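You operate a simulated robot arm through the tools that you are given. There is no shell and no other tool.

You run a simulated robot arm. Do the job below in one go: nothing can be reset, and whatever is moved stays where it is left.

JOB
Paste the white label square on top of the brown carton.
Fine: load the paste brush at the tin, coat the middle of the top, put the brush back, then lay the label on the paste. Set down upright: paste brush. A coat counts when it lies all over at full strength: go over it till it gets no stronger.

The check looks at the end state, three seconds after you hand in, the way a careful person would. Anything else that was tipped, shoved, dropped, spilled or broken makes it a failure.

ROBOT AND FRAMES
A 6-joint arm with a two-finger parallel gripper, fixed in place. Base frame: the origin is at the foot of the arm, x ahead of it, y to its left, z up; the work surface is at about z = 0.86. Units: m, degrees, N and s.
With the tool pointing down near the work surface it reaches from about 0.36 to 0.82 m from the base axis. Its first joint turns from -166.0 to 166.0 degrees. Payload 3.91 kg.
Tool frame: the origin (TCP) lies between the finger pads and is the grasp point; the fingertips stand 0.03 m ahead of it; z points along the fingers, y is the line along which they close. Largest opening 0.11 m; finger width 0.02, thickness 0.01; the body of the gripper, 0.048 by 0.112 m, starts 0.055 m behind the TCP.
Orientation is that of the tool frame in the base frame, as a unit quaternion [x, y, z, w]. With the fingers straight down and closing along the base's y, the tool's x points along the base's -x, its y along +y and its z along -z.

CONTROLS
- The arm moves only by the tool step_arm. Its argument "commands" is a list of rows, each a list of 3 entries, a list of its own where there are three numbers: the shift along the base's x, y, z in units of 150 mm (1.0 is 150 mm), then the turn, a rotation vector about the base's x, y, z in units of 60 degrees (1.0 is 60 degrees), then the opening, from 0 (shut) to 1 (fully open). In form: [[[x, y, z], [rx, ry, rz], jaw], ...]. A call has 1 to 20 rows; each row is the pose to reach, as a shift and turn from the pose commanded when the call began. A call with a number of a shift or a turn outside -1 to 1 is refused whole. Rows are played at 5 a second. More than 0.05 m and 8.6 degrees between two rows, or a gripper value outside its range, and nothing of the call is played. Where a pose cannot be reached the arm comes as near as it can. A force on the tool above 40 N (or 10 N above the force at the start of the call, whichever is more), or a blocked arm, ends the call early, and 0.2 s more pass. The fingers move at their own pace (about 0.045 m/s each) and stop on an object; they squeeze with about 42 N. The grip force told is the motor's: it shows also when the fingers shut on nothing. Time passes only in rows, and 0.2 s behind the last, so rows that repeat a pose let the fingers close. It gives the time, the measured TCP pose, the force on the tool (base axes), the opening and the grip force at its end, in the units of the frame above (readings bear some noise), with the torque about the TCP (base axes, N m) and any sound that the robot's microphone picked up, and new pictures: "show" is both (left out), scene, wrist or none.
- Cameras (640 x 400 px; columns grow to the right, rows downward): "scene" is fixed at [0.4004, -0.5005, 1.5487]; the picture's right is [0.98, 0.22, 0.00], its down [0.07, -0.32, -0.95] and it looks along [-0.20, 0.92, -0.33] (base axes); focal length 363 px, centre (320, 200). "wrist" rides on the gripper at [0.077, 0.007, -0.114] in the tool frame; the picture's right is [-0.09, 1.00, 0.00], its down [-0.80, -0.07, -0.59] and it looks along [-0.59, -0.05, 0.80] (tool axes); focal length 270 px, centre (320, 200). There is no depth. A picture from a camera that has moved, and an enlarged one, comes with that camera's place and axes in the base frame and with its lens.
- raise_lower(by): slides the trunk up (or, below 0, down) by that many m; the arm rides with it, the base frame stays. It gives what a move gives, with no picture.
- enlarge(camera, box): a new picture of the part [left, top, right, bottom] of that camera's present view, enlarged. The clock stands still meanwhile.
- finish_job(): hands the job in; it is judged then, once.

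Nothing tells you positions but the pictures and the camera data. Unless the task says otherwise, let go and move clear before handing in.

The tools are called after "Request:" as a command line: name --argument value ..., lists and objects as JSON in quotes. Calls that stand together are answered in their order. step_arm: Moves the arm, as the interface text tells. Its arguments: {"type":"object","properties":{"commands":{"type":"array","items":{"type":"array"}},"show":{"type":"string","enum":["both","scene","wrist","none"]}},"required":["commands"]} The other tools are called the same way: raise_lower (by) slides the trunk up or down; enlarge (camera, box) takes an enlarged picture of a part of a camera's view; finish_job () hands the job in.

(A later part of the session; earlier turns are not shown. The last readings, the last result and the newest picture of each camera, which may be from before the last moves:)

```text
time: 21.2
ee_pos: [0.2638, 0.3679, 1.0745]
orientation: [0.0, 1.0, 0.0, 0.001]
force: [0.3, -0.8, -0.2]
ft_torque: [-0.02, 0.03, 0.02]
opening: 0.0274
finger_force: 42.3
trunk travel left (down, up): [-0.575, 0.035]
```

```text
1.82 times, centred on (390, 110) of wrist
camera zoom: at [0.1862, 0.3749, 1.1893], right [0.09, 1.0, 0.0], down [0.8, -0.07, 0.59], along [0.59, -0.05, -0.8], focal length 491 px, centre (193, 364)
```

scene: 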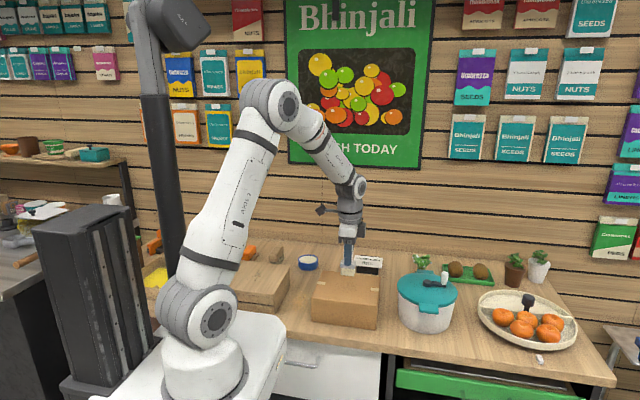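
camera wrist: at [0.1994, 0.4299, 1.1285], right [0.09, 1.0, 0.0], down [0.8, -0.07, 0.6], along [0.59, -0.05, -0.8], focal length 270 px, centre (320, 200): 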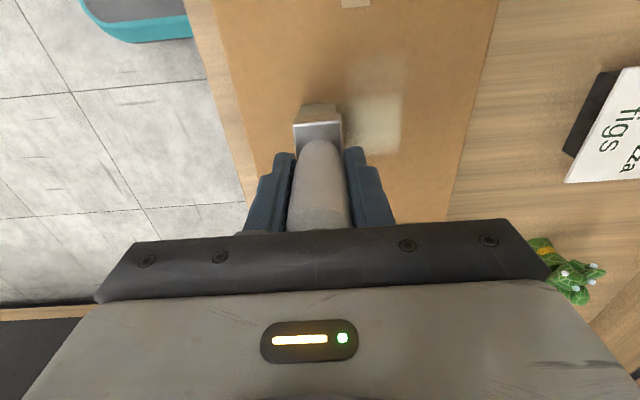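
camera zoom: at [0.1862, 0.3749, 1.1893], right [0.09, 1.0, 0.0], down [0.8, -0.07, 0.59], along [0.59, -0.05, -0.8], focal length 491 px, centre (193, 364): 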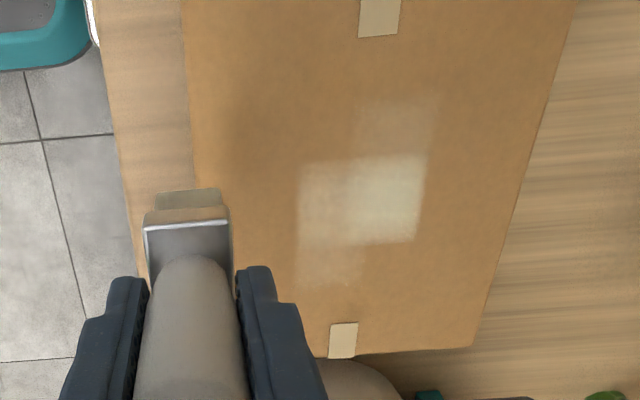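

The coat shows clearly but it is uneven. I'll work systematically now, starting with the left (−x) column and going back and forth.

Request:
step_arm --commands '[[[-0.118, 0.2, -0.1], [0, 0, 0], 0], [[-0.118, 0.359, -0.25], [0, 0, 0], 0], [[-0.118, 0.359, -0.38], [0, 0, 0], 0], [[-0.118, 0.359, -0.398], [0, 0, 0], 0], [[-0.118, 0.446, -0.398], [0, 0, 0], 0], [[-0.118, 0.533, -0.398], [0, 0, 0], 0], [[-0.118, 0.62, -0.398], [0, 0, 0], 0], [[-0.118, 0.706, -0.398], [0, 0, 0], 0], [[-0.118, 0.62, -0.398], [0, 0, 0], 0], [[-0.118, 0.533, -0.398], [0, 0, 0], 0], [[-0.118, 0.446, -0.398], [0, 0, 0], 0], [[-0.118, 0.359, -0.398], [0, 0, 0], 0], [[-0.118, 0.446, -0.398], [0, 0, 0], 0], [[-0.118, 0.533, -0.398], [0, 0, 0], 0], [[-0.118, 0.62, -0.398], [0, 0, 0], 0], [[-0.118, 0.706, -0.398], [0, 0, 0], 0]]' --show "none"

Request:
enlarge --camera "scene" --box '[300, 240, 396, 310]'

Request:
enlarge --camera "wrist" --box '[160, 0, 460, 220]'

```text
time: 24.6
ee_pos: [0.2436, 0.4772, 1.0161]
orientation: [-0.001, 1.0, 0.0, 0.0]
force: [-0.3, 1.0, -0.5]
ft_torque: [0.03, 0.0, 0.01]
opening: 0.0275
finger_force: 42.2
trunk travel left (down, up): [-0.575, 0.035]
```

```text
5.71 times, centred on (348, 275) of scene
camera zoom: at [0.4004, -0.5005, 1.5487], right [0.98, 0.22, 0.0], down [0.07, -0.32, -0.95], along [-0.2, 0.92, -0.33], focal length 2074 px, centre (160, -229)
```

zoom: 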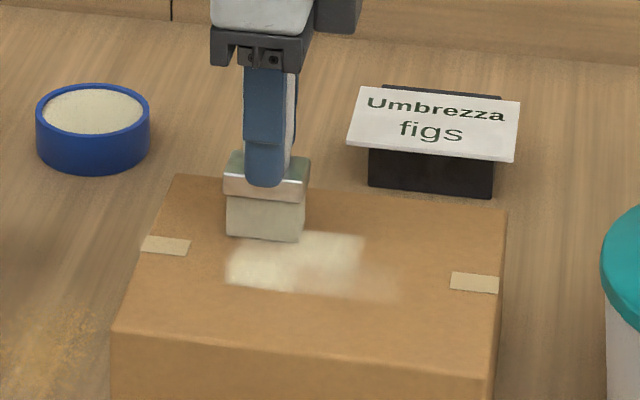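

```text
1.82 times, centred on (310, 110) of wrist
camera zoom: at [0.1666, 0.4834, 1.1296], right [0.09, 1.0, 0.0], down [0.8, -0.07, 0.59], along [0.59, -0.05, -0.8], focal length 491 px, centre (338, 364)
```

zoom: 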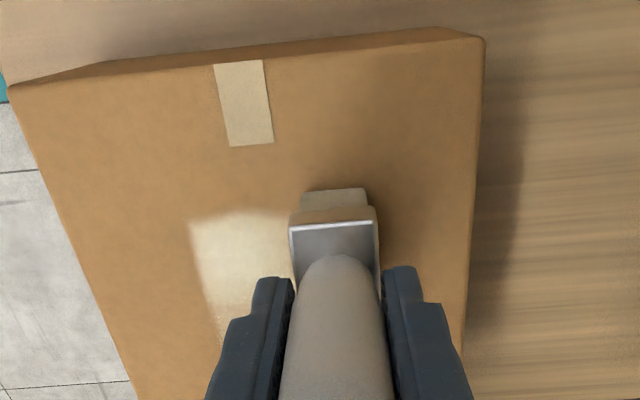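

Request:
step_arm --commands '[[[0, 0, -0.0063], [0, 0, 0], 0], [[0, -0.087, -0.005], [0, 0, 0], 0], [[0, -0.174, -0.0037], [0, 0, 0], 0], [[0, -0.26, -0.0023], [0, 0, 0], 0], [[0, -0.347, -0.001], [0, 0, 0], 0], [[0.11, -0.347, -0.001], [0, 0, 0], 0], [[0.218, -0.347, -0.001], [0, 0, 0], 0], [[0.218, -0.26, -0.0023], [0, 0, 0], 0], [[0.218, -0.174, -0.0037], [0, 0, 0], 0], [[0.218, -0.087, -0.005], [0, 0, 0], 0], [[0.218, 0, -0.0063], [0, 0, 0], 0], [[0.325, 0, -0.0063], [0, 0, 0], 0], [[0.433, 0, -0.0063], [0, 0, 0], 0], [[0.433, -0.087, -0.005], [0, 0, 0], 0], [[0.433, -0.174, -0.0037], [0, 0, 0], 0], [[0.433, -0.26, -0.0023], [0, 0, 0], 0], [[0.433, -0.347, -0.001], [0, 0, 0], 0], [[0.433, -0.347, -0.001], [0, 0, 0], 0]]' --show "none"

Request:
enlarge --camera "scene" --box '[300, 240, 396, 310]'

Request:
enlarge --camera "wrist" --box '[160, 0, 460, 220]'

```text
time: 28.4
ee_pos: [0.3081, 0.4255, 1.0145]
orientation: [0.0, 1.0, 0.001, 0.001]
force: [-0.1, -0.1, -1.5]
ft_torque: [-0.03, 0.01, -0.01]
opening: 0.0275
finger_force: 42.1
trunk travel left (down, up): [-0.575, 0.035]
```

```text
5.71 times, centred on (348, 275) of scene
camera zoom: at [0.4004, -0.5005, 1.5487], right [0.98, 0.22, 0.0], down [0.07, -0.32, -0.95], along [-0.2, 0.92, -0.33], focal length 2074 px, centre (160, -229)
```

zoom: 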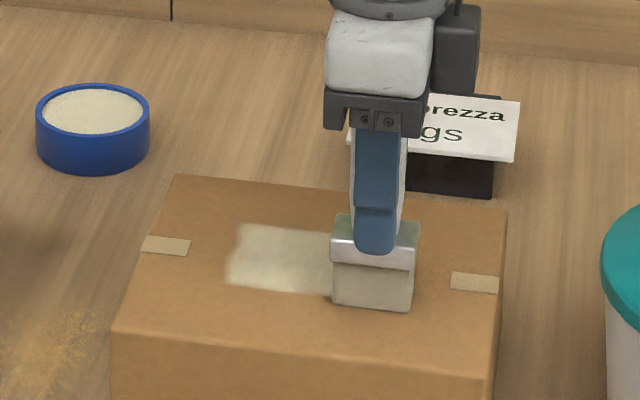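

```text
1.82 times, centred on (310, 110) of wrist
camera zoom: at [0.2314, 0.4321, 1.1287], right [0.09, 1.0, 0.0], down [0.8, -0.07, 0.59], along [0.59, -0.05, -0.8], focal length 491 px, centre (338, 364)
```

zoom: 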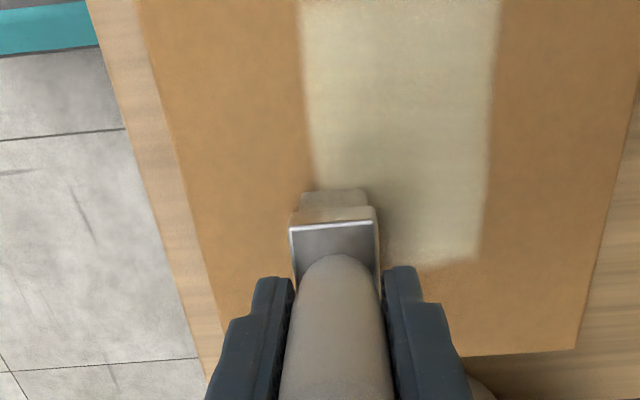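

Request:
step_arm --commands '[[[0, 0, -0.005], [0, 0, 0], 0], [[0, 0, -0.005], [0, 0, 0], 0]]' --show "none"

```text
time: 29.0
ee_pos: [0.3084, 0.4251, 1.0135]
orientation: [0.0, 1.0, 0.0, 0.0]
force: [-1.0, -0.1, 4.5]
ft_torque: [-0.03, 0.06, -0.04]
opening: 0.0274
finger_force: 42.3
trunk travel left (down, up): [-0.575, 0.035]
```

Request:
step_arm --commands '[[[0, 0.087, -0.002], [0, 0, 0], 0], [[0, 0.174, -0.002], [0, 0, 0], 0], [[0, 0.26, -0.002], [0, 0, 0], 0], [[0, 0.347, -0.002], [0, 0, 0], 0], [[0, 0.26, -0.002], [0, 0, 0], 0], [[0, 0.174, -0.002], [0, 0, 0], 0], [[0, 0.087, -0.002], [0, 0, 0], 0], [[0, 0, -0.002], [0, 0, 0], 0], [[0, 0.087, -0.002], [0, 0, 0], 0], [[0, 0.174, -0.002], [0, 0, 0], 0], [[0, 0.26, -0.002], [0, 0, 0], 0], [[0, 0.347, -0.002], [0, 0, 0], 0], [[0, 0.347, -0.002], [0, 0, 0], 0]]' --show "none"

Request:
enlarge --camera "scene" --box '[300, 240, 396, 310]'

```text
time: 31.8
ee_pos: [0.3081, 0.473, 1.0141]
orientation: [0.0, 1.0, 0.001, 0.0]
force: [0.5, -10.5, 19.3]
ft_torque: [-0.62, -0.02, 0.03]
opening: 0.0276
finger_force: 42.1
trunk travel left (down, up): [-0.575, 0.035]
```

```text
5.71 times, centred on (348, 275) of scene
camera zoom: at [0.4004, -0.5005, 1.5487], right [0.98, 0.22, 0.0], down [0.07, -0.32, -0.95], along [-0.2, 0.92, -0.33], focal length 2074 px, centre (160, -229)
```

zoom: 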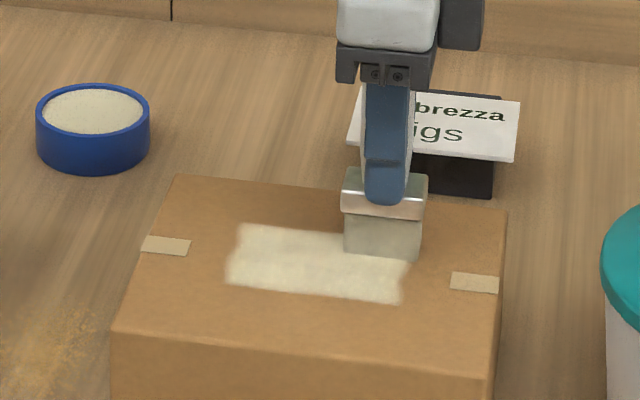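

Request:
step_arm --commands '[[[0, 0, 0.1], [0, 0, 0], 0], [[0.0, -0.2, 0.3], [0, 0, 0], 0], [[-0.2, -0.45, 0.4], [0, 0, 0], 0], [[-0.3, -0.73, 0.4], [0, 0, 0], 0], [[-0.3, -0.73, 0.4], [0, 0, 0], 0]]' --show "none"

Request:
enlarge --camera "scene" --box '[310, 260, 390, 310]'

Request:
enlarge --camera "wrist" --box '[240, 0, 540, 220]'

```text
refused: row 3 steps farther than a row can; nothing moved
```

```text
8.00 times, centred on (350, 285) of scene
camera zoom: at [0.4004, -0.5005, 1.5487], right [0.98, 0.22, 0.0], down [0.07, -0.32, -0.95], along [-0.2, 0.92, -0.33], focal length 2903 px, centre (80, -480)
```

zoom: 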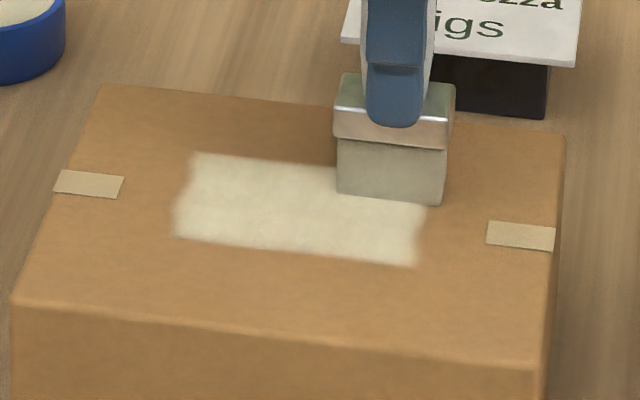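

```text
1.82 times, centred on (390, 110) of wrist
camera zoom: at [0.2305, 0.4808, 1.1284], right [0.09, 1.0, 0.0], down [0.8, -0.07, 0.59], along [0.59, -0.05, -0.8], focal length 491 px, centre (193, 364)
```

zoom: 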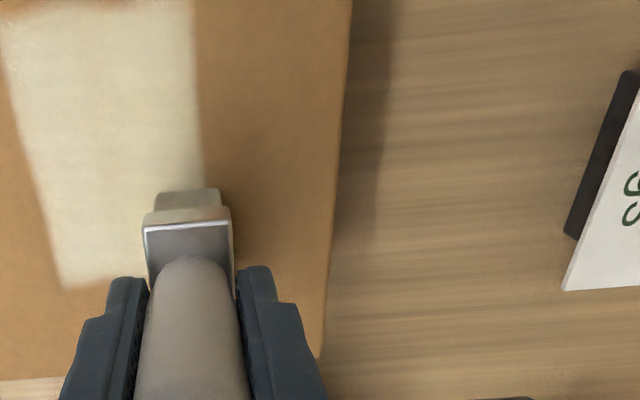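

Request:
step_arm --commands '[[[0, 0, 0.1], [0, 0, 0], 0], [[0.0, -0.1, 0.3], [0, 0, 0], 0], [[-0.1, -0.3, 0.4], [0, 0, 0], 0], [[-0.2, -0.55, 0.4], [0, 0, 0], 0], [[-0.3, -0.75, 0.4], [0, 0, 0], 0], [[-0.3, -0.75, 0.4], [0, 0, 0], 0]]' --show "none"

Request:
enlarge --camera "scene" --box '[310, 260, 390, 310]'

Request:
enlarge --camera "wrist" --box '[240, 0, 540, 220]'

```text
time: 33.2
ee_pos: [0.2642, 0.362, 1.0724]
orientation: [-0.001, 1.0, 0.0, 0.0]
force: [-0.7, 0.2, -1.2]
ft_torque: [-0.01, 0.02, 0.0]
opening: 0.0274
finger_force: 41.9
trunk travel left (down, up): [-0.575, 0.035]
```

```text
8.00 times, centred on (350, 285) of scene
camera zoom: at [0.4004, -0.5005, 1.5487], right [0.98, 0.22, 0.0], down [0.07, -0.32, -0.95], along [-0.2, 0.92, -0.33], focal length 2903 px, centre (80, -480)
```

zoom: 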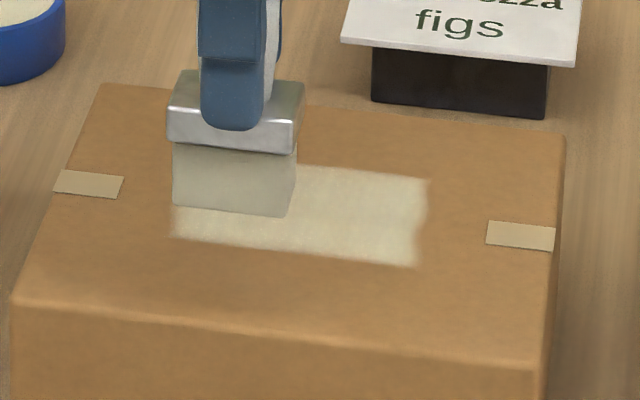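

```text
1.82 times, centred on (390, 110) of wrist
camera zoom: at [0.1874, 0.3686, 1.187], right [0.09, 1.0, 0.0], down [0.8, -0.07, 0.59], along [0.59, -0.05, -0.8], focal length 491 px, centre (193, 364)
```

zoom: 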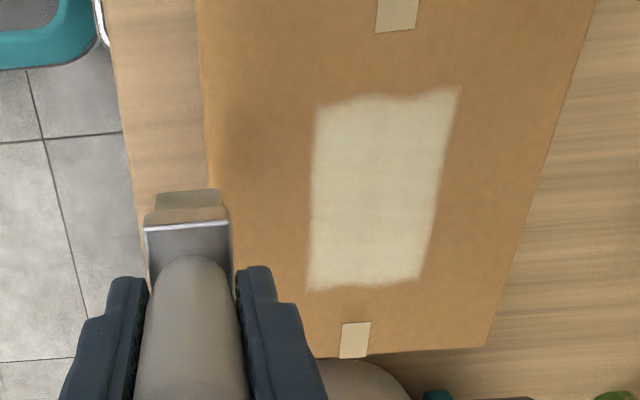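

The patch now looks nearly uniform over x 0.228–0.320, y 0.420–0.482, centred on the carton. I'll zoom in closely to judge how even it is and how much paste is left on the bristles.

Request:
enlarge --camera "wrist" --box '[390, 30, 510, 170]'

Request:
enlarge --camera "scene" --box '[325, 262, 373, 298]'

```text
2.86 times, centred on (450, 100) of wrist
camera zoom: at [0.1874, 0.3686, 1.187], right [0.09, 1.0, 0.0], down [0.8, -0.07, 0.59], along [0.59, -0.05, -0.8], focal length 772 px, centre (-51, 486)
```

zoom: 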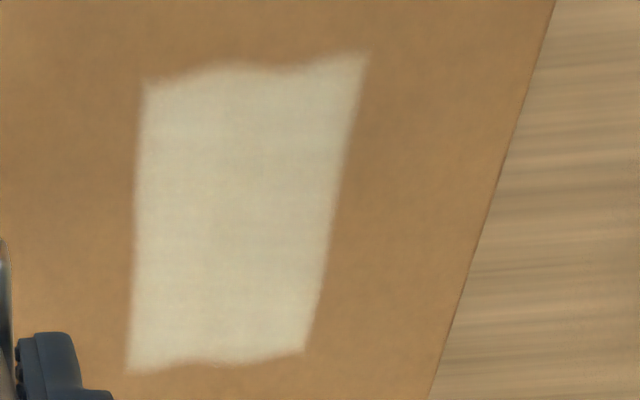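

```text
11.11 times, centred on (349, 280) of scene
camera zoom: at [0.4004, -0.5005, 1.5487], right [0.98, 0.22, 0.0], down [0.07, -0.32, -0.95], along [-0.2, 0.92, -0.33], focal length 4032 px, centre (-2, -689)
```

zoom: 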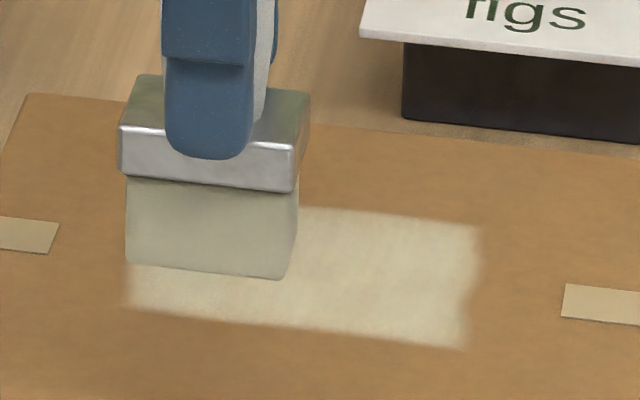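

The coat looks even, but to be sure it is at full strength I'll reload the brush and go over it once more. Carrying the brush back to the tin.

Request:
step_arm --commands '[[[-0.0954, 0.1813, 0], [0, 0, 0], 0], [[-0.1909, 0.3627, 0], [0, 0, 0], 0], [[-0.2863, 0.544, 0], [0, 0, 0], 0], [[-0.3817, 0.7253, 0], [0, 0, 0], 0]]' --show "none"

Request:
step_arm --commands '[[[-0.0954, 0.1813, 0], [0, 0, 0], 0], [[-0.1909, 0.3627, 0], [0, 0, 0], 0], [[-0.2863, 0.544, 0], [0, 0, 0], 0], [[-0.3817, 0.7253, 0], [0, 0, 0], 0]]' --show "none"

Request:
step_arm --commands '[[[-0.0954, 0.1813, 0], [0, 0, 0], 0], [[-0.1909, 0.3627, 0], [0, 0, 0], 0], [[-0.2863, 0.544, 0], [0, 0, 0], 0], [[-0.3817, 0.7253, 0], [0, 0, 0], 0], [[-0.3817, 0.7253, -0.25], [0, 0, 0], 0], [[-0.3817, 0.7253, -0.505], [0, 0, 0], 0], [[-0.3817, 0.7253, -0.505], [0, 0, 0], 0]]'

Request:
enlarge --camera "scene" --box '[280, 230, 344, 275]'

```text
time: 34.2
ee_pos: [0.2054, 0.4713, 1.0714]
orientation: [0.0, 1.0, -0.001, 0.0]
force: [-0.2, 0.2, -1.8]
ft_torque: [-0.04, -0.02, 0.03]
opening: 0.0276
finger_force: 41.5
trunk travel left (down, up): [-0.575, 0.035]
```

```text
time: 35.2
ee_pos: [0.1489, 0.582, 1.0715]
orientation: [0.0, 1.0, 0.0, -0.001]
force: [0.3, -1.1, -1.6]
ft_torque: [-0.02, -0.01, 0.01]
opening: 0.0274
finger_force: 42.2
trunk travel left (down, up): [-0.575, 0.035]
```

```text
time: 36.8
ee_pos: [0.0918, 0.6888, 0.9952]
orientation: [-0.001, 1.0, 0.0, -0.001]
force: [0.4, 0.3, -1.2]
ft_torque: [0.01, 0.03, 0.02]
opening: 0.0274
finger_force: 42.4
trunk travel left (down, up): [-0.575, 0.035]
camera wrist: at [0.0139, 0.696, 1.1109], right [0.09, 1.0, 0.0], down [0.8, -0.07, 0.59], along [0.59, -0.05, -0.8], focal length 270 px, centre (320, 200)
```

scene: 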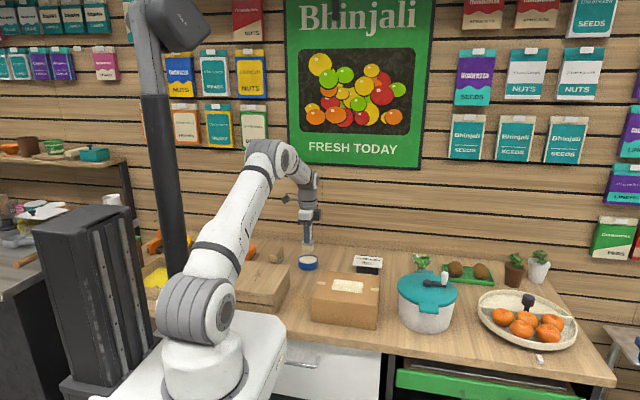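
wrist: 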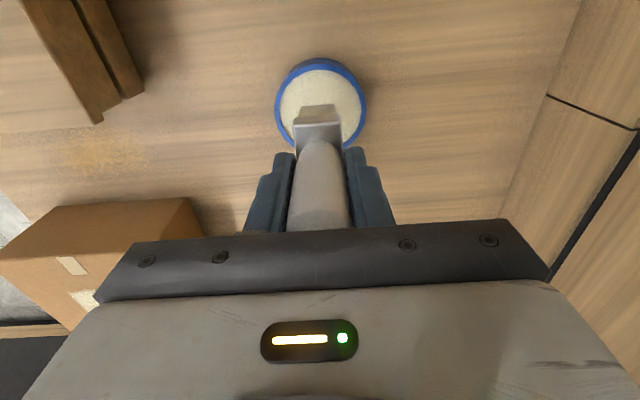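

```text
8.89 times, centred on (312, 252) of scene
camera zoom: at [0.4004, -0.5005, 1.5487], right [0.98, 0.22, 0.0], down [0.07, -0.32, -0.95], along [-0.2, 0.92, -0.33], focal length 3226 px, centre (391, -267)
```

zoom: 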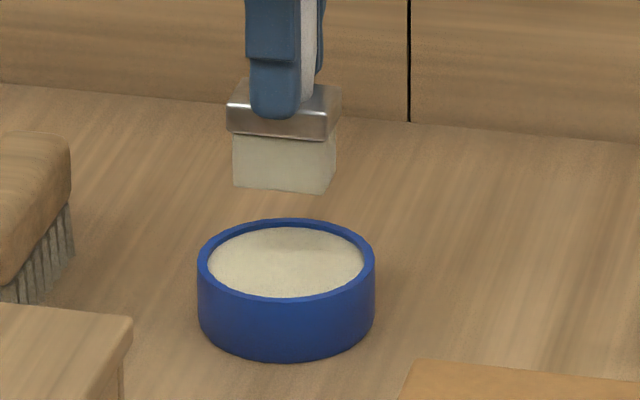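

The bristles still look loaded, but I'll dip again and then return to the carton.

Request:
step_arm --commands '[[[0, 0, -0.12], [0, 0, 0], 0], [[0, 0, -0.24], [0, 0, 0], 0], [[0, 0, -0.275], [0, 0, 0], 0], [[0.01, 0, -0.277], [0, 0, 0], 0], [[-0.01, 0, -0.277], [0, 0, 0], 0], [[0, 0, -0.277], [0, 0, 0], 0], [[0, 0, -0.15], [0, 0, 0], 0], [[0, 0, 0.1], [0, 0, 0], 0], [[0, 0, 0.4], [0, 0, 0], 0], [[0.153, -0.2015, 0.4], [0, 0, 0], 0], [[0.306, -0.403, 0.4], [0, 0, 0], 0], [[0.46, -0.6045, 0.4], [0, 0, 0], 0], [[0.613, -0.806, 0.4], [0, 0, 0], 0]]' --show "none"

Request:
step_arm --commands '[[[0.1, -0.2, 0], [0, 0, 0], 0], [[0.2, -0.4, 0], [0, 0, 0], 0], [[0.3, -0.6, 0], [0, 0, 0], 0], [[0.4, -0.806, 0], [0, 0, 0], 0], [[0.4, -0.806, -0.2], [0, 0, 0], 0], [[0.4, -0.806, -0.28], [0, 0, 0], 0], [[0.4, -0.806, -0.28], [0, 0, 0], 0]]' --show "none"

```text
time: 39.6
ee_pos: [0.1846, 0.5689, 1.0586]
orientation: [0.0, 1.0, 0.0, 0.0]
force: [-0.6, -0.5, -0.2]
ft_torque: [0.0, -0.01, -0.04]
opening: 0.0273
finger_force: 41.9
trunk travel left (down, up): [-0.575, 0.035]
```

```text
time: 41.2
ee_pos: [0.244, 0.4492, 1.0158]
orientation: [0.0, 1.0, 0.0, 0.0]
force: [-0.2, 1.2, -1.3]
ft_torque: [0.02, 0.02, 0.0]
opening: 0.0274
finger_force: 41.7
trunk travel left (down, up): [-0.575, 0.035]
```

Request:
step_arm --commands '[[[0, 0, -0.011], [0, 0, 0], 0], [[0, 0.09, -0.012], [0, 0, 0], 0], [[0, 0.185, -0.012], [0, 0, 0], 0], [[0, 0.1, -0.012], [0, 0, 0], 0], [[0, 0.01, -0.012], [0, 0, 0], 0], [[0, -0.08, -0.012], [0, 0, 0], 0], [[0, -0.165, -0.012], [0, 0, 0], 0], [[0.1, -0.165, -0.012], [0, 0, 0], 0], [[0.215, -0.165, -0.012], [0, 0, 0], 0], [[0.215, -0.08, -0.012], [0, 0, 0], 0], [[0.215, 0.01, -0.012], [0, 0, 0], 0], [[0.215, 0.1, -0.012], [0, 0, 0], 0], [[0.215, 0.185, -0.012], [0, 0, 0], 0], [[0.32, 0.185, -0.012], [0, 0, 0], 0], [[0.43, 0.185, -0.012], [0, 0, 0], 0], [[0.43, 0.1, -0.012], [0, 0, 0], 0], [[0.43, 0.01, -0.012], [0, 0, 0], 0], [[0.43, -0.08, -0.012], [0, 0, 0], 0], [[0.43, -0.165, -0.012], [0, 0, 0], 0]]' --show "none"

Request:
enlarge --camera "scene" --box '[310, 255, 390, 310]'

```text
time: 45.2
ee_pos: [0.3082, 0.4249, 1.0138]
orientation: [0.001, 1.0, 0.001, 0.001]
force: [0.3, 3.0, 12.0]
ft_torque: [0.1, 0.0, -0.06]
opening: 0.0271
finger_force: 41.8
trunk travel left (down, up): [-0.575, 0.035]
```

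```text
7.27 times, centred on (350, 282) of scene
camera zoom: at [0.4004, -0.5005, 1.5487], right [0.98, 0.22, 0.0], down [0.07, -0.32, -0.95], along [-0.2, 0.92, -0.33], focal length 2639 px, centre (102, -400)
```

zoom: 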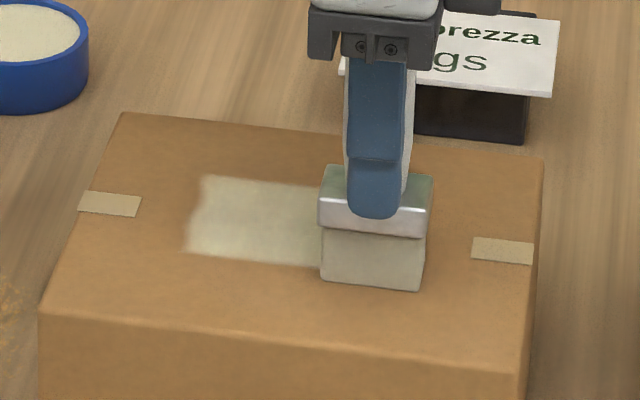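

Request:
step_arm --commands '[[[-0.11, 0, 0], [0, 0, 0], 0], [[-0.22, 0, 0], [0, 0, 0], 0], [[-0.33, 0, 0], [0, 0, 0], 0], [[-0.44, 0, 0], [0, 0, 0], 0], [[-0.44, 0.09, 0], [0, 0, 0], 0], [[-0.44, 0.175, 0], [0, 0, 0], 0], [[-0.33, 0.175, 0], [0, 0, 0], 0], [[-0.22, 0.175, 0], [0, 0, 0], 0], [[-0.11, 0.175, 0], [0, 0, 0], 0], [[0.02, 0.175, 0], [0, 0, 0], 0], [[0.02, 0.26, 0], [0, 0, 0], 0], [[0.02, 0.35, 0], [0, 0, 0], 0], [[-0.11, 0.35, 0], [0, 0, 0], 0], [[-0.22, 0.35, 0], [0, 0, 0], 0], [[-0.33, 0.35, 0], [0, 0, 0], 0], [[-0.44, 0.35, 0], [0, 0, 0], 0], [[-0.44, 0.35, 0.1], [0, 0, 0], 0], [[-0.44, 0.2, 0.3], [0, 0, 0], 0], [[-0.37, 0, 0.4], [0, 0, 0], 0], [[-0.3, -0.2, 0.4], [0, 0, 0], 0]]' --show "none"

Request:
step_arm --commands '[[[0, -0.1, 0], [0, 0, 0], 0], [[0, -0.2, 0], [0, 0, 0], 0], [[0, -0.2, 0], [0, 0, 0], 0]]' --show "none"

Request:
enlarge --camera "scene" --box '[310, 260, 390, 310]'

Request:
enlarge --camera "wrist" --box '[240, 0, 540, 220]'

Request:
enlarge --camera "wrist" --box '[390, 30, 510, 170]'

```text
time: 49.4
ee_pos: [0.2622, 0.3933, 1.0735]
orientation: [-0.001, 1.0, 0.0, 0.0]
force: [1.1, -0.1, -1.3]
ft_torque: [0.01, -0.01, -0.03]
opening: 0.0272
finger_force: 42.0
trunk travel left (down, up): [-0.575, 0.035]
```

```text
time: 50.2
ee_pos: [0.2631, 0.3639, 1.0722]
orientation: [-0.001, 1.0, 0.0, 0.0]
force: [-0.5, 0.2, -1.4]
ft_torque: [-0.02, 0.0, 0.03]
opening: 0.0276
finger_force: 41.6
trunk travel left (down, up): [-0.575, 0.035]
```

```text
8.00 times, centred on (350, 285) of scene
camera zoom: at [0.4004, -0.5005, 1.5487], right [0.98, 0.22, 0.0], down [0.07, -0.32, -0.95], along [-0.2, 0.92, -0.33], focal length 2903 px, centre (80, -480)
```

zoom: 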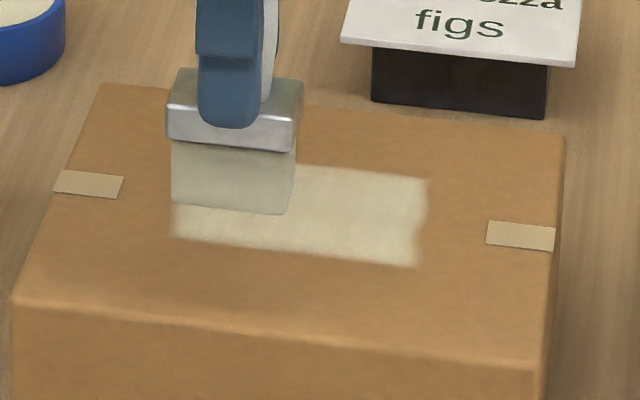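

```text
1.82 times, centred on (390, 110) of wrist
camera zoom: at [0.1863, 0.3698, 1.187], right [0.09, 1.0, 0.0], down [0.8, -0.07, 0.59], along [0.59, -0.05, -0.8], focal length 491 px, centre (193, 364)
```

zoom: 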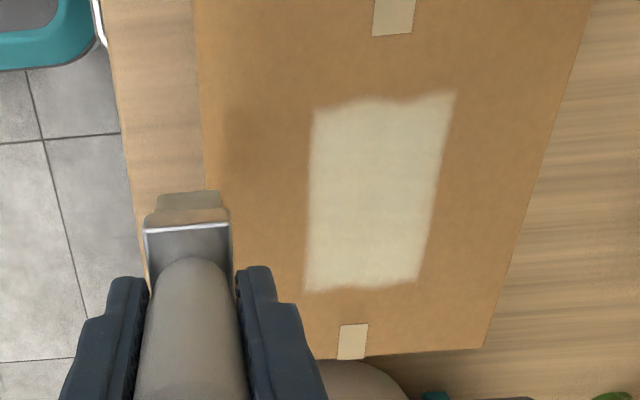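

```text
2.86 times, centred on (450, 100) of wrist
camera zoom: at [0.1863, 0.3698, 1.187], right [0.09, 1.0, 0.0], down [0.8, -0.07, 0.59], along [0.59, -0.05, -0.8], focal length 772 px, centre (-51, 486)
```

zoom: 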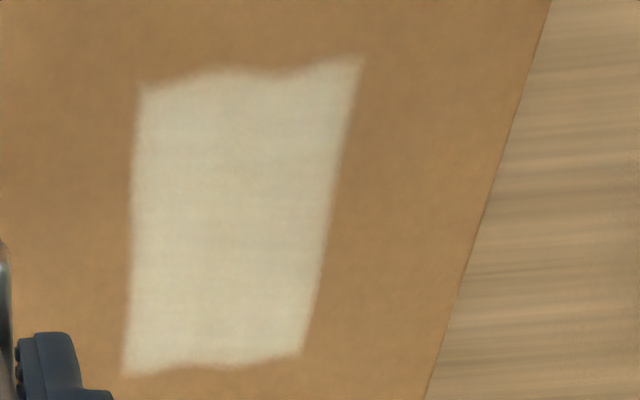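

The coat has not changed after a reload and another full pass, so it is at full strength. Now I'll carry the brush back to its home spot.

Request:
step_arm --commands '[[[-0.04, 0.1805, 0], [0, 0, 0], 0], [[-0.08, 0.361, 0], [0, 0, 0], 0], [[-0.12, 0.5415, 0], [0, 0, 0], 0], [[-0.159, 0.722, 0], [0, 0, 0], 0]]' --show "none"

Request:
step_arm --commands '[[[-0.04, 0.1805, 0], [0, 0, 0], 0], [[-0.08, 0.361, 0], [0, 0, 0], 0], [[-0.12, 0.5415, 0], [0, 0, 0], 0], [[-0.159, 0.722, 0], [0, 0, 0], 0]]' --show "none"

Request:
step_arm --commands '[[[-0.04, 0.1805, 0], [0, 0, 0], 0], [[-0.08, 0.361, 0], [0, 0, 0], 0], [[-0.12, 0.5415, 0], [0, 0, 0], 0], [[-0.159, 0.7235, 0], [0, 0, 0], 0], [[-0.159, 0.7235, -0.25], [0, 0, 0], 0], [[-0.159, 0.7235, -0.5], [0, 0, 0], 0], [[-0.159, 0.7235, -0.7], [0, 0, 0], 0], [[-0.159, 0.7235, -0.85], [0, 0, 0], 0], [[-0.159, 0.7235, -0.85], [0, 0, 0], 0]]'

Request:
enlarge --camera "scene" --box '[300, 230, 380, 280]'

```text
time: 51.2
ee_pos: [0.2395, 0.4733, 1.0729]
orientation: [-0.001, 1.0, 0.0, -0.001]
force: [1.0, 0.1, -0.8]
ft_torque: [-0.03, -0.01, 0.02]
opening: 0.0277
finger_force: 42.3
trunk travel left (down, up): [-0.575, 0.035]
```

```text
time: 52.2
ee_pos: [0.216, 0.5834, 1.0729]
orientation: [-0.001, 1.0, 0.0, -0.001]
force: [-0.5, 0.0, -2.0]
ft_torque: [-0.02, -0.01, 0.03]
opening: 0.0275
finger_force: 42.4
trunk travel left (down, up): [-0.575, 0.035]
```

```text
time: 54.2
ee_pos: [0.1934, 0.6889, 0.9459]
orientation: [0.0, 1.0, 0.0, -0.001]
force: [-0.7, 0.3, -2.3]
ft_torque: [-0.03, -0.02, 0.03]
opening: 0.0274
finger_force: 42.1
trunk travel left (down, up): [-0.575, 0.035]
camera wrist: at [0.1144, 0.6949, 1.0602], right [0.09, 1.0, 0.0], down [0.8, -0.07, 0.59], along [0.59, -0.05, -0.8], focal length 270 px, centre (320, 200)
```

scene: 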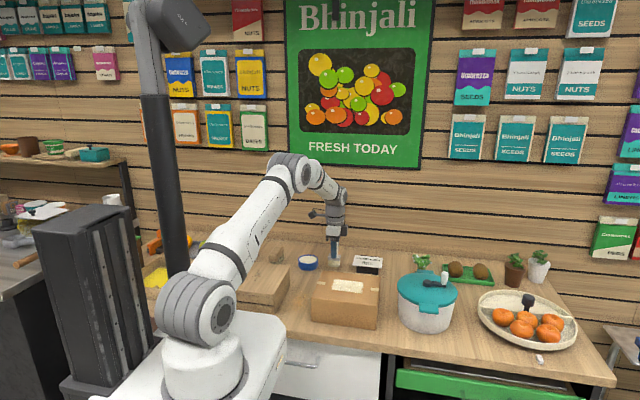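
wrist: 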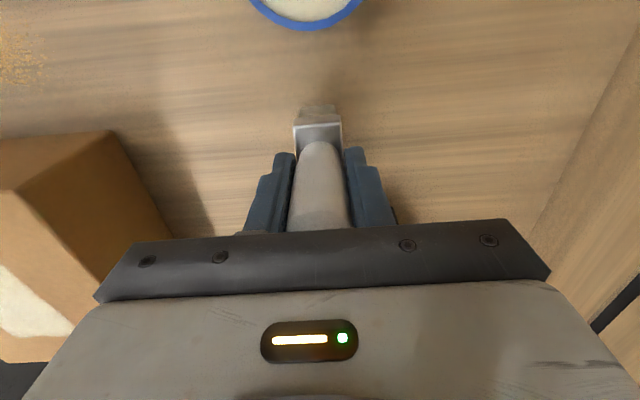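

```text
8.00 times, centred on (340, 255) of scene
camera zoom: at [0.4004, -0.5005, 1.5487], right [0.98, 0.22, 0.0], down [0.07, -0.32, -0.95], along [-0.2, 0.92, -0.33], focal length 2903 px, centre (160, -240)
```

zoom: 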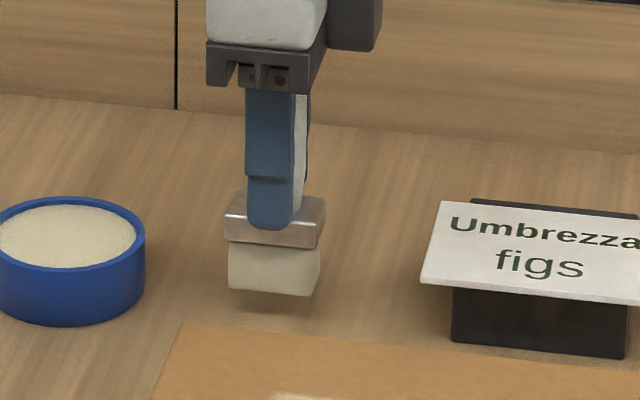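

The brush is about 16 mm above the table at its home spot. I'll lower it gently until it touches.

Request:
step_arm --commands '[[[0, 0, -0.04], [0, 0, 0], 0], [[0, 0, -0.08], [0, 0, 0], 0], [[0, 0, -0.093], [0, 0, 0], 0], [[0, 0, -0.1], [0, 0, 0], 0], [[0, 0, -0.1], [0, 0, 0], 0]]' --show "none"

```text
time: 55.4
ee_pos: [0.1924, 0.6902, 0.9301]
orientation: [0.0, 1.0, -0.001, 0.0]
force: [0.5, -0.2, -2.0]
ft_torque: [-0.02, 0.04, -0.05]
opening: 0.0274
finger_force: 41.8
trunk travel left (down, up): [-0.575, 0.035]
```

Request:
step_arm --commands '[[[0, 0, -0.005], [0, 0, 0], 0], [[0, 0, -0.005], [0, 0, 0], 0]]' --show "none"

```text
time: 56.0
ee_pos: [0.191, 0.6886, 0.9287]
orientation: [0.0, 1.0, -0.001, 0.0]
force: [0.2, 0.4, -1.4]
ft_torque: [0.02, 0.01, -0.02]
opening: 0.0274
finger_force: 43.0
trunk travel left (down, up): [-0.575, 0.035]
```

Request:
step_arm --commands '[[[0, 0, -0.004], [0, 0, 0], 0], [[0, 0, -0.004], [0, 0, 0], 0]]' --show "none"

Request:
enlarge --camera "scene" --box '[310, 235, 370, 275]'

```text
time: 56.6
ee_pos: [0.1922, 0.6896, 0.9296]
orientation: [-0.001, 1.0, 0.0, 0.001]
force: [-0.8, 0.4, -1.5]
ft_torque: [-0.03, 0.03, 0.02]
opening: 0.0274
finger_force: 41.8
trunk travel left (down, up): [-0.575, 0.035]
```

```text
10.00 times, centred on (340, 255) of scene
camera zoom: at [0.4004, -0.5005, 1.5487], right [0.98, 0.22, 0.0], down [0.07, -0.32, -0.95], along [-0.2, 0.92, -0.33], focal length 3629 px, centre (120, -350)
```

zoom: 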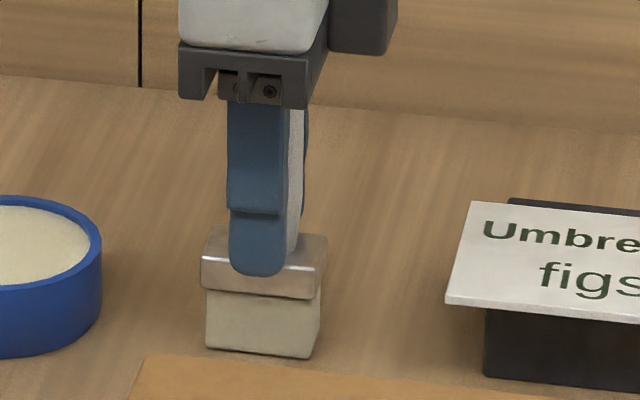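

Request:
step_arm --commands '[[[0, 0, -0.004], [0, 0, 0], 0], [[0, 0, -0.004], [0, 0, 0], 0]]' --show "none"

```text
time: 57.2
ee_pos: [0.1924, 0.69, 0.9286]
orientation: [0.001, 1.0, -0.001, 0.0]
force: [-0.4, -0.1, -0.8]
ft_torque: [-0.01, -0.01, 0.0]
opening: 0.0274
finger_force: 41.5
trunk travel left (down, up): [-0.575, 0.035]
```

Request:
step_arm --commands '[[[0, 0, -0.004], [0, 0, 0], 0], [[0, 0, -0.004], [0, 0, 0], 0]]' --show "none"

```text
time: 57.8
ee_pos: [0.1909, 0.6887, 0.9306]
orientation: [0.001, 1.0, 0.0, 0.0]
force: [0.5, 0.1, 2.8]
ft_torque: [0.01, 0.0, 0.0]
opening: 0.0274
finger_force: 42.0
trunk travel left (down, up): [-0.575, 0.035]
```

The bristles are on the table. I'll open the fingers slowly and then rise straight up.

Request:
step_arm --commands '[[[0, 0, 0], [0, 0, 0], 0.27], [[0, 0, 0], [0, 0, 0], 0.32], [[0, 0, 0], [0, 0, 0], 0.45], [[0, 0, 0], [0, 0, 0], 0.7], [[0, 0, 0], [0, 0, 0], 0.7]]' --show "wrist"

Request:
enlarge --camera "scene" --box '[310, 235, 370, 275]'

```text
time: 59.0
ee_pos: [0.1918, 0.6892, 0.9273]
orientation: [-0.001, 1.0, -0.001, 0.0]
force: [0.3, -0.3, -1.0]
ft_torque: [0.0, 0.01, 0.0]
opening: 0.0769
finger_force: 0.0
trunk travel left (down, up): [-0.575, 0.035]
camera wrist: at [0.1146, 0.6957, 1.0426], right [0.09, 1.0, 0.0], down [0.8, -0.07, 0.59], along [0.59, -0.05, -0.8], focal length 270 px, centre (320, 200)
```

wrist: 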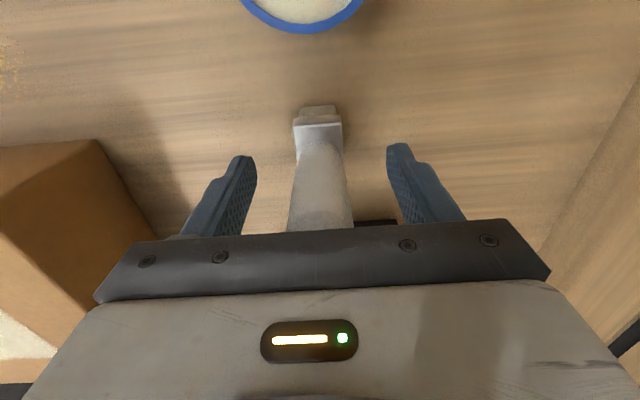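

```text
10.00 times, centred on (340, 255) of scene
camera zoom: at [0.4004, -0.5005, 1.5487], right [0.98, 0.22, 0.0], down [0.07, -0.32, -0.95], along [-0.2, 0.92, -0.33], focal length 3629 px, centre (120, -350)
```

zoom: 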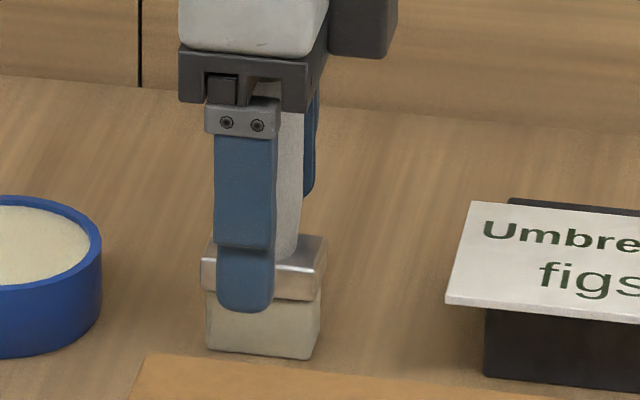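

The brush stands upright. I'll rise straight up and move to a position from which I can view the label closely.

Request:
step_arm --commands '[[[0, 0, 0.15], [0, 0, 0], 0.7], [[0, 0, 0.35], [0, 0, 0], 0.7], [[0, 0, 0.6], [0, 0, 0], 0.7], [[0, 0, 0.85], [0, 0, 0], 0.7], [[0.2, 0, 0.85], [0, 0, 0], 1], [[0.4, 0.03, 0.85], [0, 0, 0], 1], [[0.6, 0.06, 0.85], [0, 0, 0], 1], [[0.6, 0.06, 0.85], [0, 0, 0], 1]]'

Request:
enlarge --camera "scene" --box '[290, 235, 400, 320]'

```text
time: 60.8
ee_pos: [0.2832, 0.6974, 1.0544]
orientation: [-0.002, 1.0, 0.0, 0.0]
force: [-1.0, -0.3, 0.7]
ft_torque: [0.06, 0.0, 0.03]
opening: 0.1099
finger_force: 0.2
trunk travel left (down, up): [-0.575, 0.035]
camera wrist: at [0.206, 0.7044, 1.1695], right [0.09, 1.0, 0.0], down [0.8, -0.07, 0.59], along [0.59, -0.05, -0.8], focal length 270 px, centre (320, 200)
```

scene: 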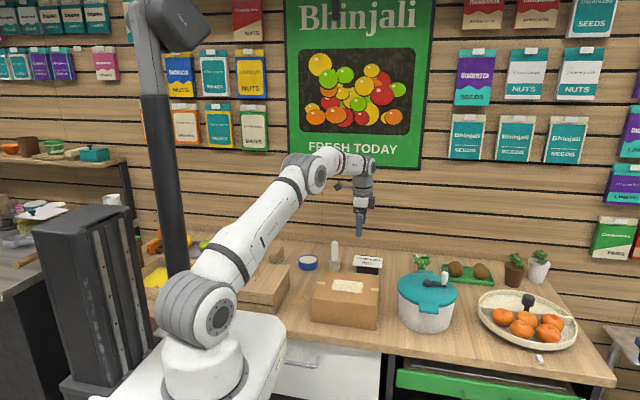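
wrist: 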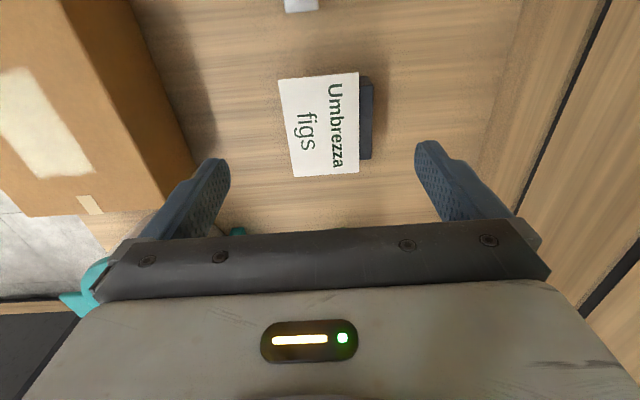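

```text
4.71 times, centred on (345, 278) of scene
camera zoom: at [0.4004, -0.5005, 1.5487], right [0.98, 0.22, 0.0], down [0.07, -0.32, -0.95], along [-0.2, 0.92, -0.33], focal length 1708 px, centre (202, -165)
```

zoom: 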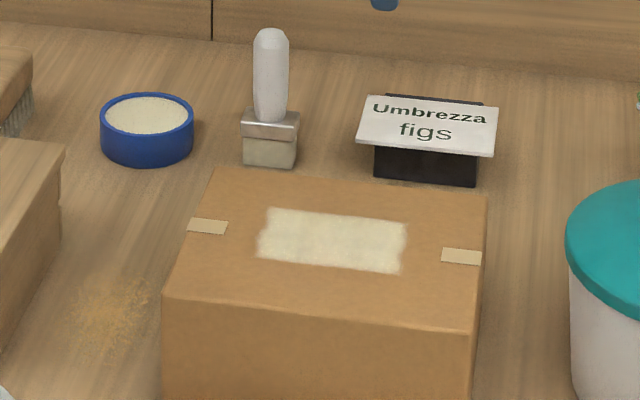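

Request:
enlarge --camera "wrist" --box '[264, 60, 392, 190]'

Request:
enlarge --camera "scene" --box '[348, 248, 390, 278]'

```text
3.08 times, centred on (328, 125) of wrist
camera zoom: at [0.206, 0.7044, 1.1695], right [0.09, 1.0, 0.0], down [0.8, -0.07, 0.59], along [0.59, -0.05, -0.8], focal length 832 px, centre (295, 431)
```

zoom: 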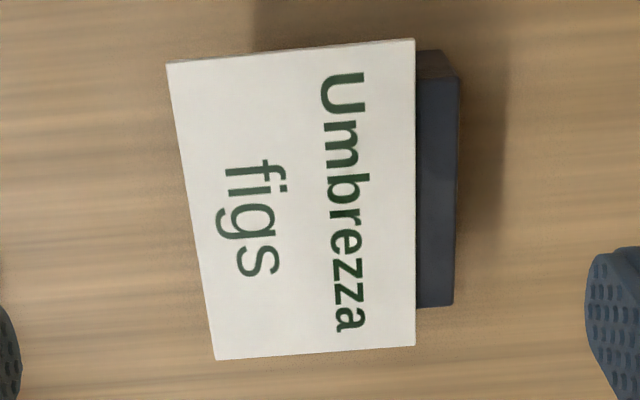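

```text
13.33 times, centred on (369, 263) of scene
camera zoom: at [0.4004, -0.5005, 1.5487], right [0.98, 0.22, 0.0], down [0.07, -0.32, -0.95], along [-0.2, 0.92, -0.33], focal length 4838 px, centre (-333, -640)
```

zoom: 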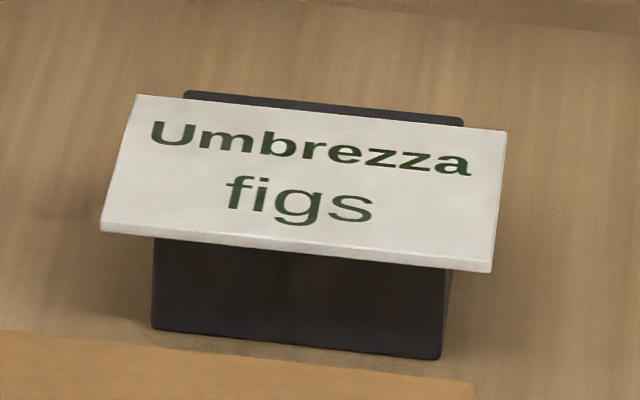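

The brush is back and upright. The label is about 0.108 by 0.076 and overhangs its block on both x sides, so I'll grip it across its length with vertical fingers, keeping the tips close to the label. I turn the gripper 90° and centre it over the label.

Request:
step_arm --commands '[[[0.033, 0, 0], [0, 0, 0.133], 1], [[0.067, 0, 0], [0, 0, 0.267], 1], [[0.1, 0, 0], [0, 0, 0.4], 1], [[0.133, 0, 0], [0, 0, 0.533], 1], [[0.167, 0, 0], [0, 0, 0.667], 1], [[0.2, 0, 0], [0, 0, 0.8], 1], [[0.235, 0, 0], [0, 0, 0.9333], 1]]' --show "none"

Request:
step_arm --commands '[[[0, 0, 0], [0, 0, 0.1133], 1], [[0, 0, 0], [0, 0, 0.2267], 1], [[0, 0, 0], [0, 0, 0.34], 1], [[0, 0, 0], [0, 0, 0.4533], 1], [[0, 0, 0], [0, 0, 0.5667], 1], [[0, 0, 0], [0, 0, 0.5667], 1]]'

```text
time: 62.4
ee_pos: [0.3166, 0.6987, 1.0571]
orientation: [-0.472, 0.882, 0.0, 0.001]
force: [0.9, 0.1, 0.2]
ft_torque: [0.0, 0.01, -0.03]
opening: 0.1099
finger_force: 0.0
trunk travel left (down, up): [-0.575, 0.035]
```

```text
time: 63.8
ee_pos: [0.3168, 0.6988, 1.055]
orientation: [0.707, -0.707, 0.0, 0.0]
force: [-0.6, 0.1, -0.7]
ft_torque: [0.01, -0.01, 0.01]
opening: 0.11
finger_force: 0.1
trunk travel left (down, up): [-0.575, 0.035]
camera wrist: at [0.3101, 0.621, 1.1704], right [-1.0, 0.09, 0.0], down [0.07, 0.8, 0.59], along [0.05, 0.59, -0.8], focal length 270 px, centre (320, 200)
```

scene: 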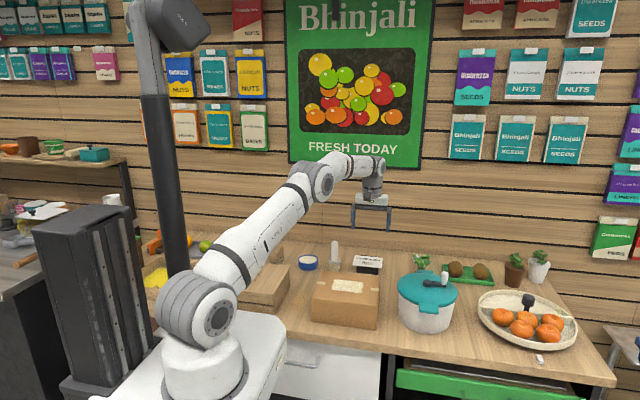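
wrist: 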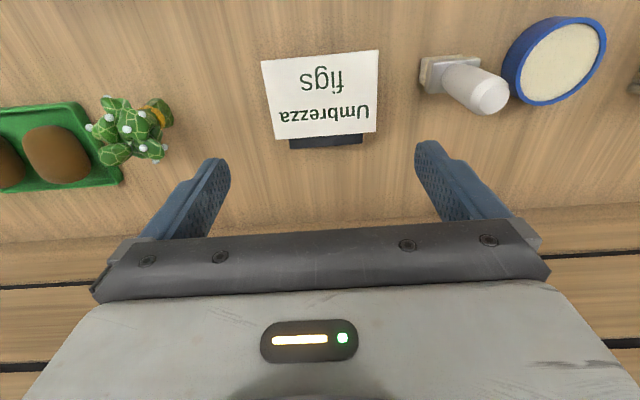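

Request:
enlarge --camera "wrist" --box '[240, 30, 400, 160]'

```text
3.08 times, centred on (320, 95) of wrist
camera zoom: at [0.3101, 0.621, 1.1704], right [-1.0, 0.09, 0.0], down [0.07, 0.8, 0.59], along [0.05, 0.59, -0.8], focal length 832 px, centre (320, 523)
```

zoom: 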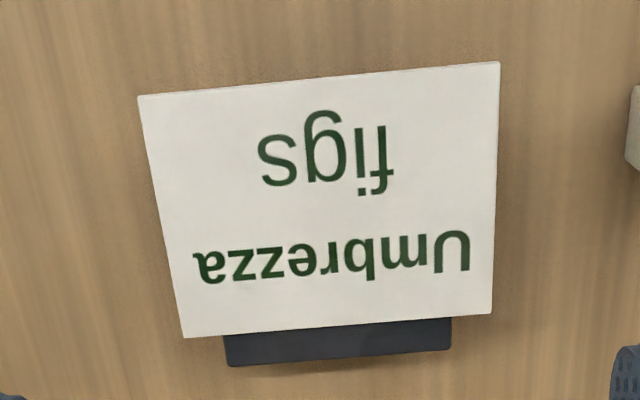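

The label centre reads (0.3147, 0.6996). I'll shift to it and go down until the fingertips are about 10 mm above the label, then check the clearance.

Request:
step_arm --commands '[[[-0.0195, 0.013, -0.1], [0, 0, 0], 1], [[-0.0195, 0.013, -0.3], [0, 0, 0], 1], [[-0.0195, 0.013, -0.5], [0, 0, 0], 1], [[-0.0195, 0.013, -0.65], [0, 0, 0], 1], [[-0.0195, 0.013, -0.75], [0, 0, 0], 1], [[-0.0195, 0.013, -0.75], [0, 0, 0], 1]]'

Request:
enlarge --camera "wrist" --box '[200, 60, 460, 240]'

Request:
enlarge --camera "scene" --box '[335, 230, 407, 280]'

```text
time: 65.2
ee_pos: [0.3142, 0.6997, 0.9441]
orientation: [-0.707, 0.707, -0.001, 0.0]
force: [-0.2, -0.5, -0.3]
ft_torque: [0.02, 0.01, 0.01]
opening: 0.1098
finger_force: 0.0
trunk travel left (down, up): [-0.575, 0.035]
camera wrist: at [0.3072, 0.6233, 1.0582], right [-1.0, 0.09, 0.0], down [0.07, 0.8, 0.59], along [0.05, 0.59, -0.8], focal length 270 px, centre (320, 200)
```

scene: 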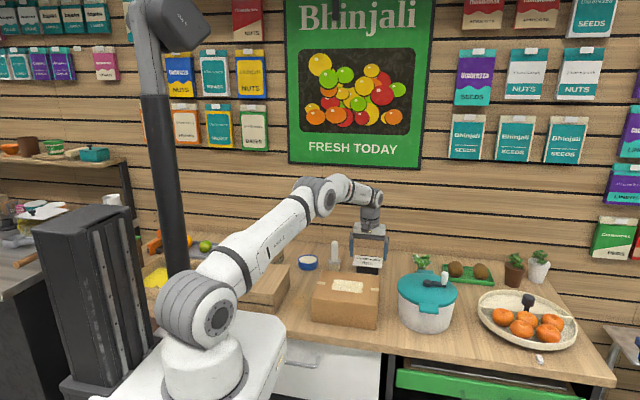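
wrist: 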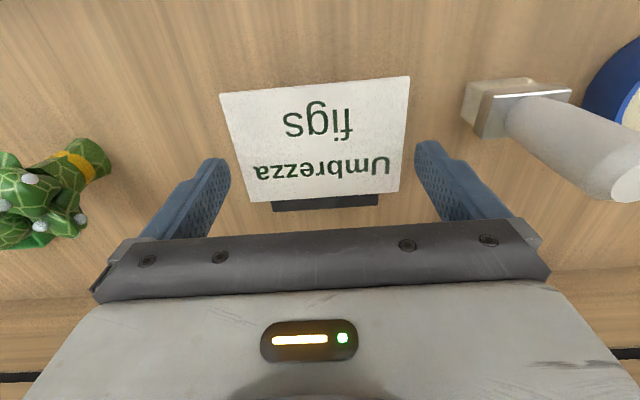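

```text
2.22 times, centred on (330, 150) of wrist
camera zoom: at [0.3072, 0.6233, 1.0582], right [-1.0, 0.09, 0.0], down [0.07, 0.8, 0.59], along [0.05, 0.59, -0.8], focal length 601 px, centre (298, 311)
```

zoom: 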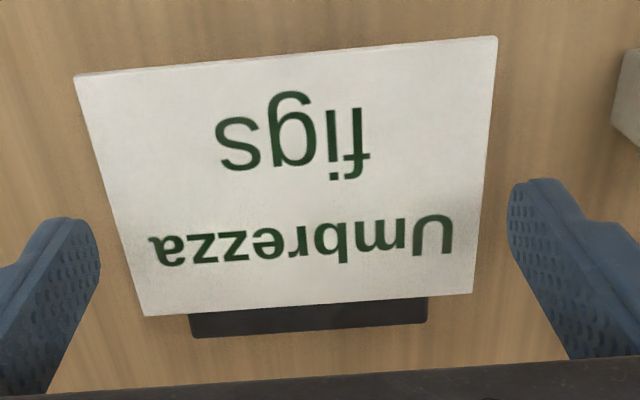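

```text
8.00 times, centred on (371, 255) of scene
camera zoom: at [0.4004, -0.5005, 1.5487], right [0.98, 0.22, 0.0], down [0.07, -0.32, -0.95], along [-0.2, 0.92, -0.33], focal length 2903 px, centre (-88, -240)
```

zoom: 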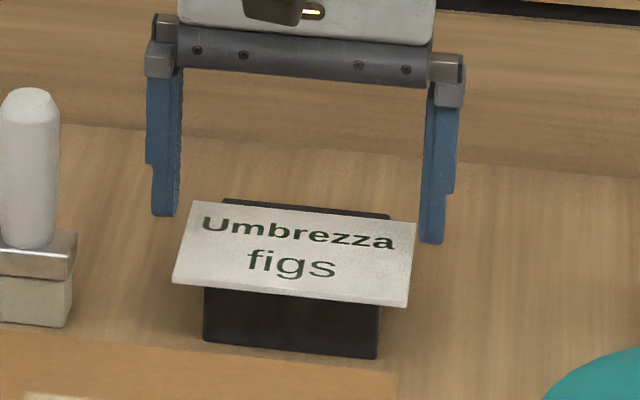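

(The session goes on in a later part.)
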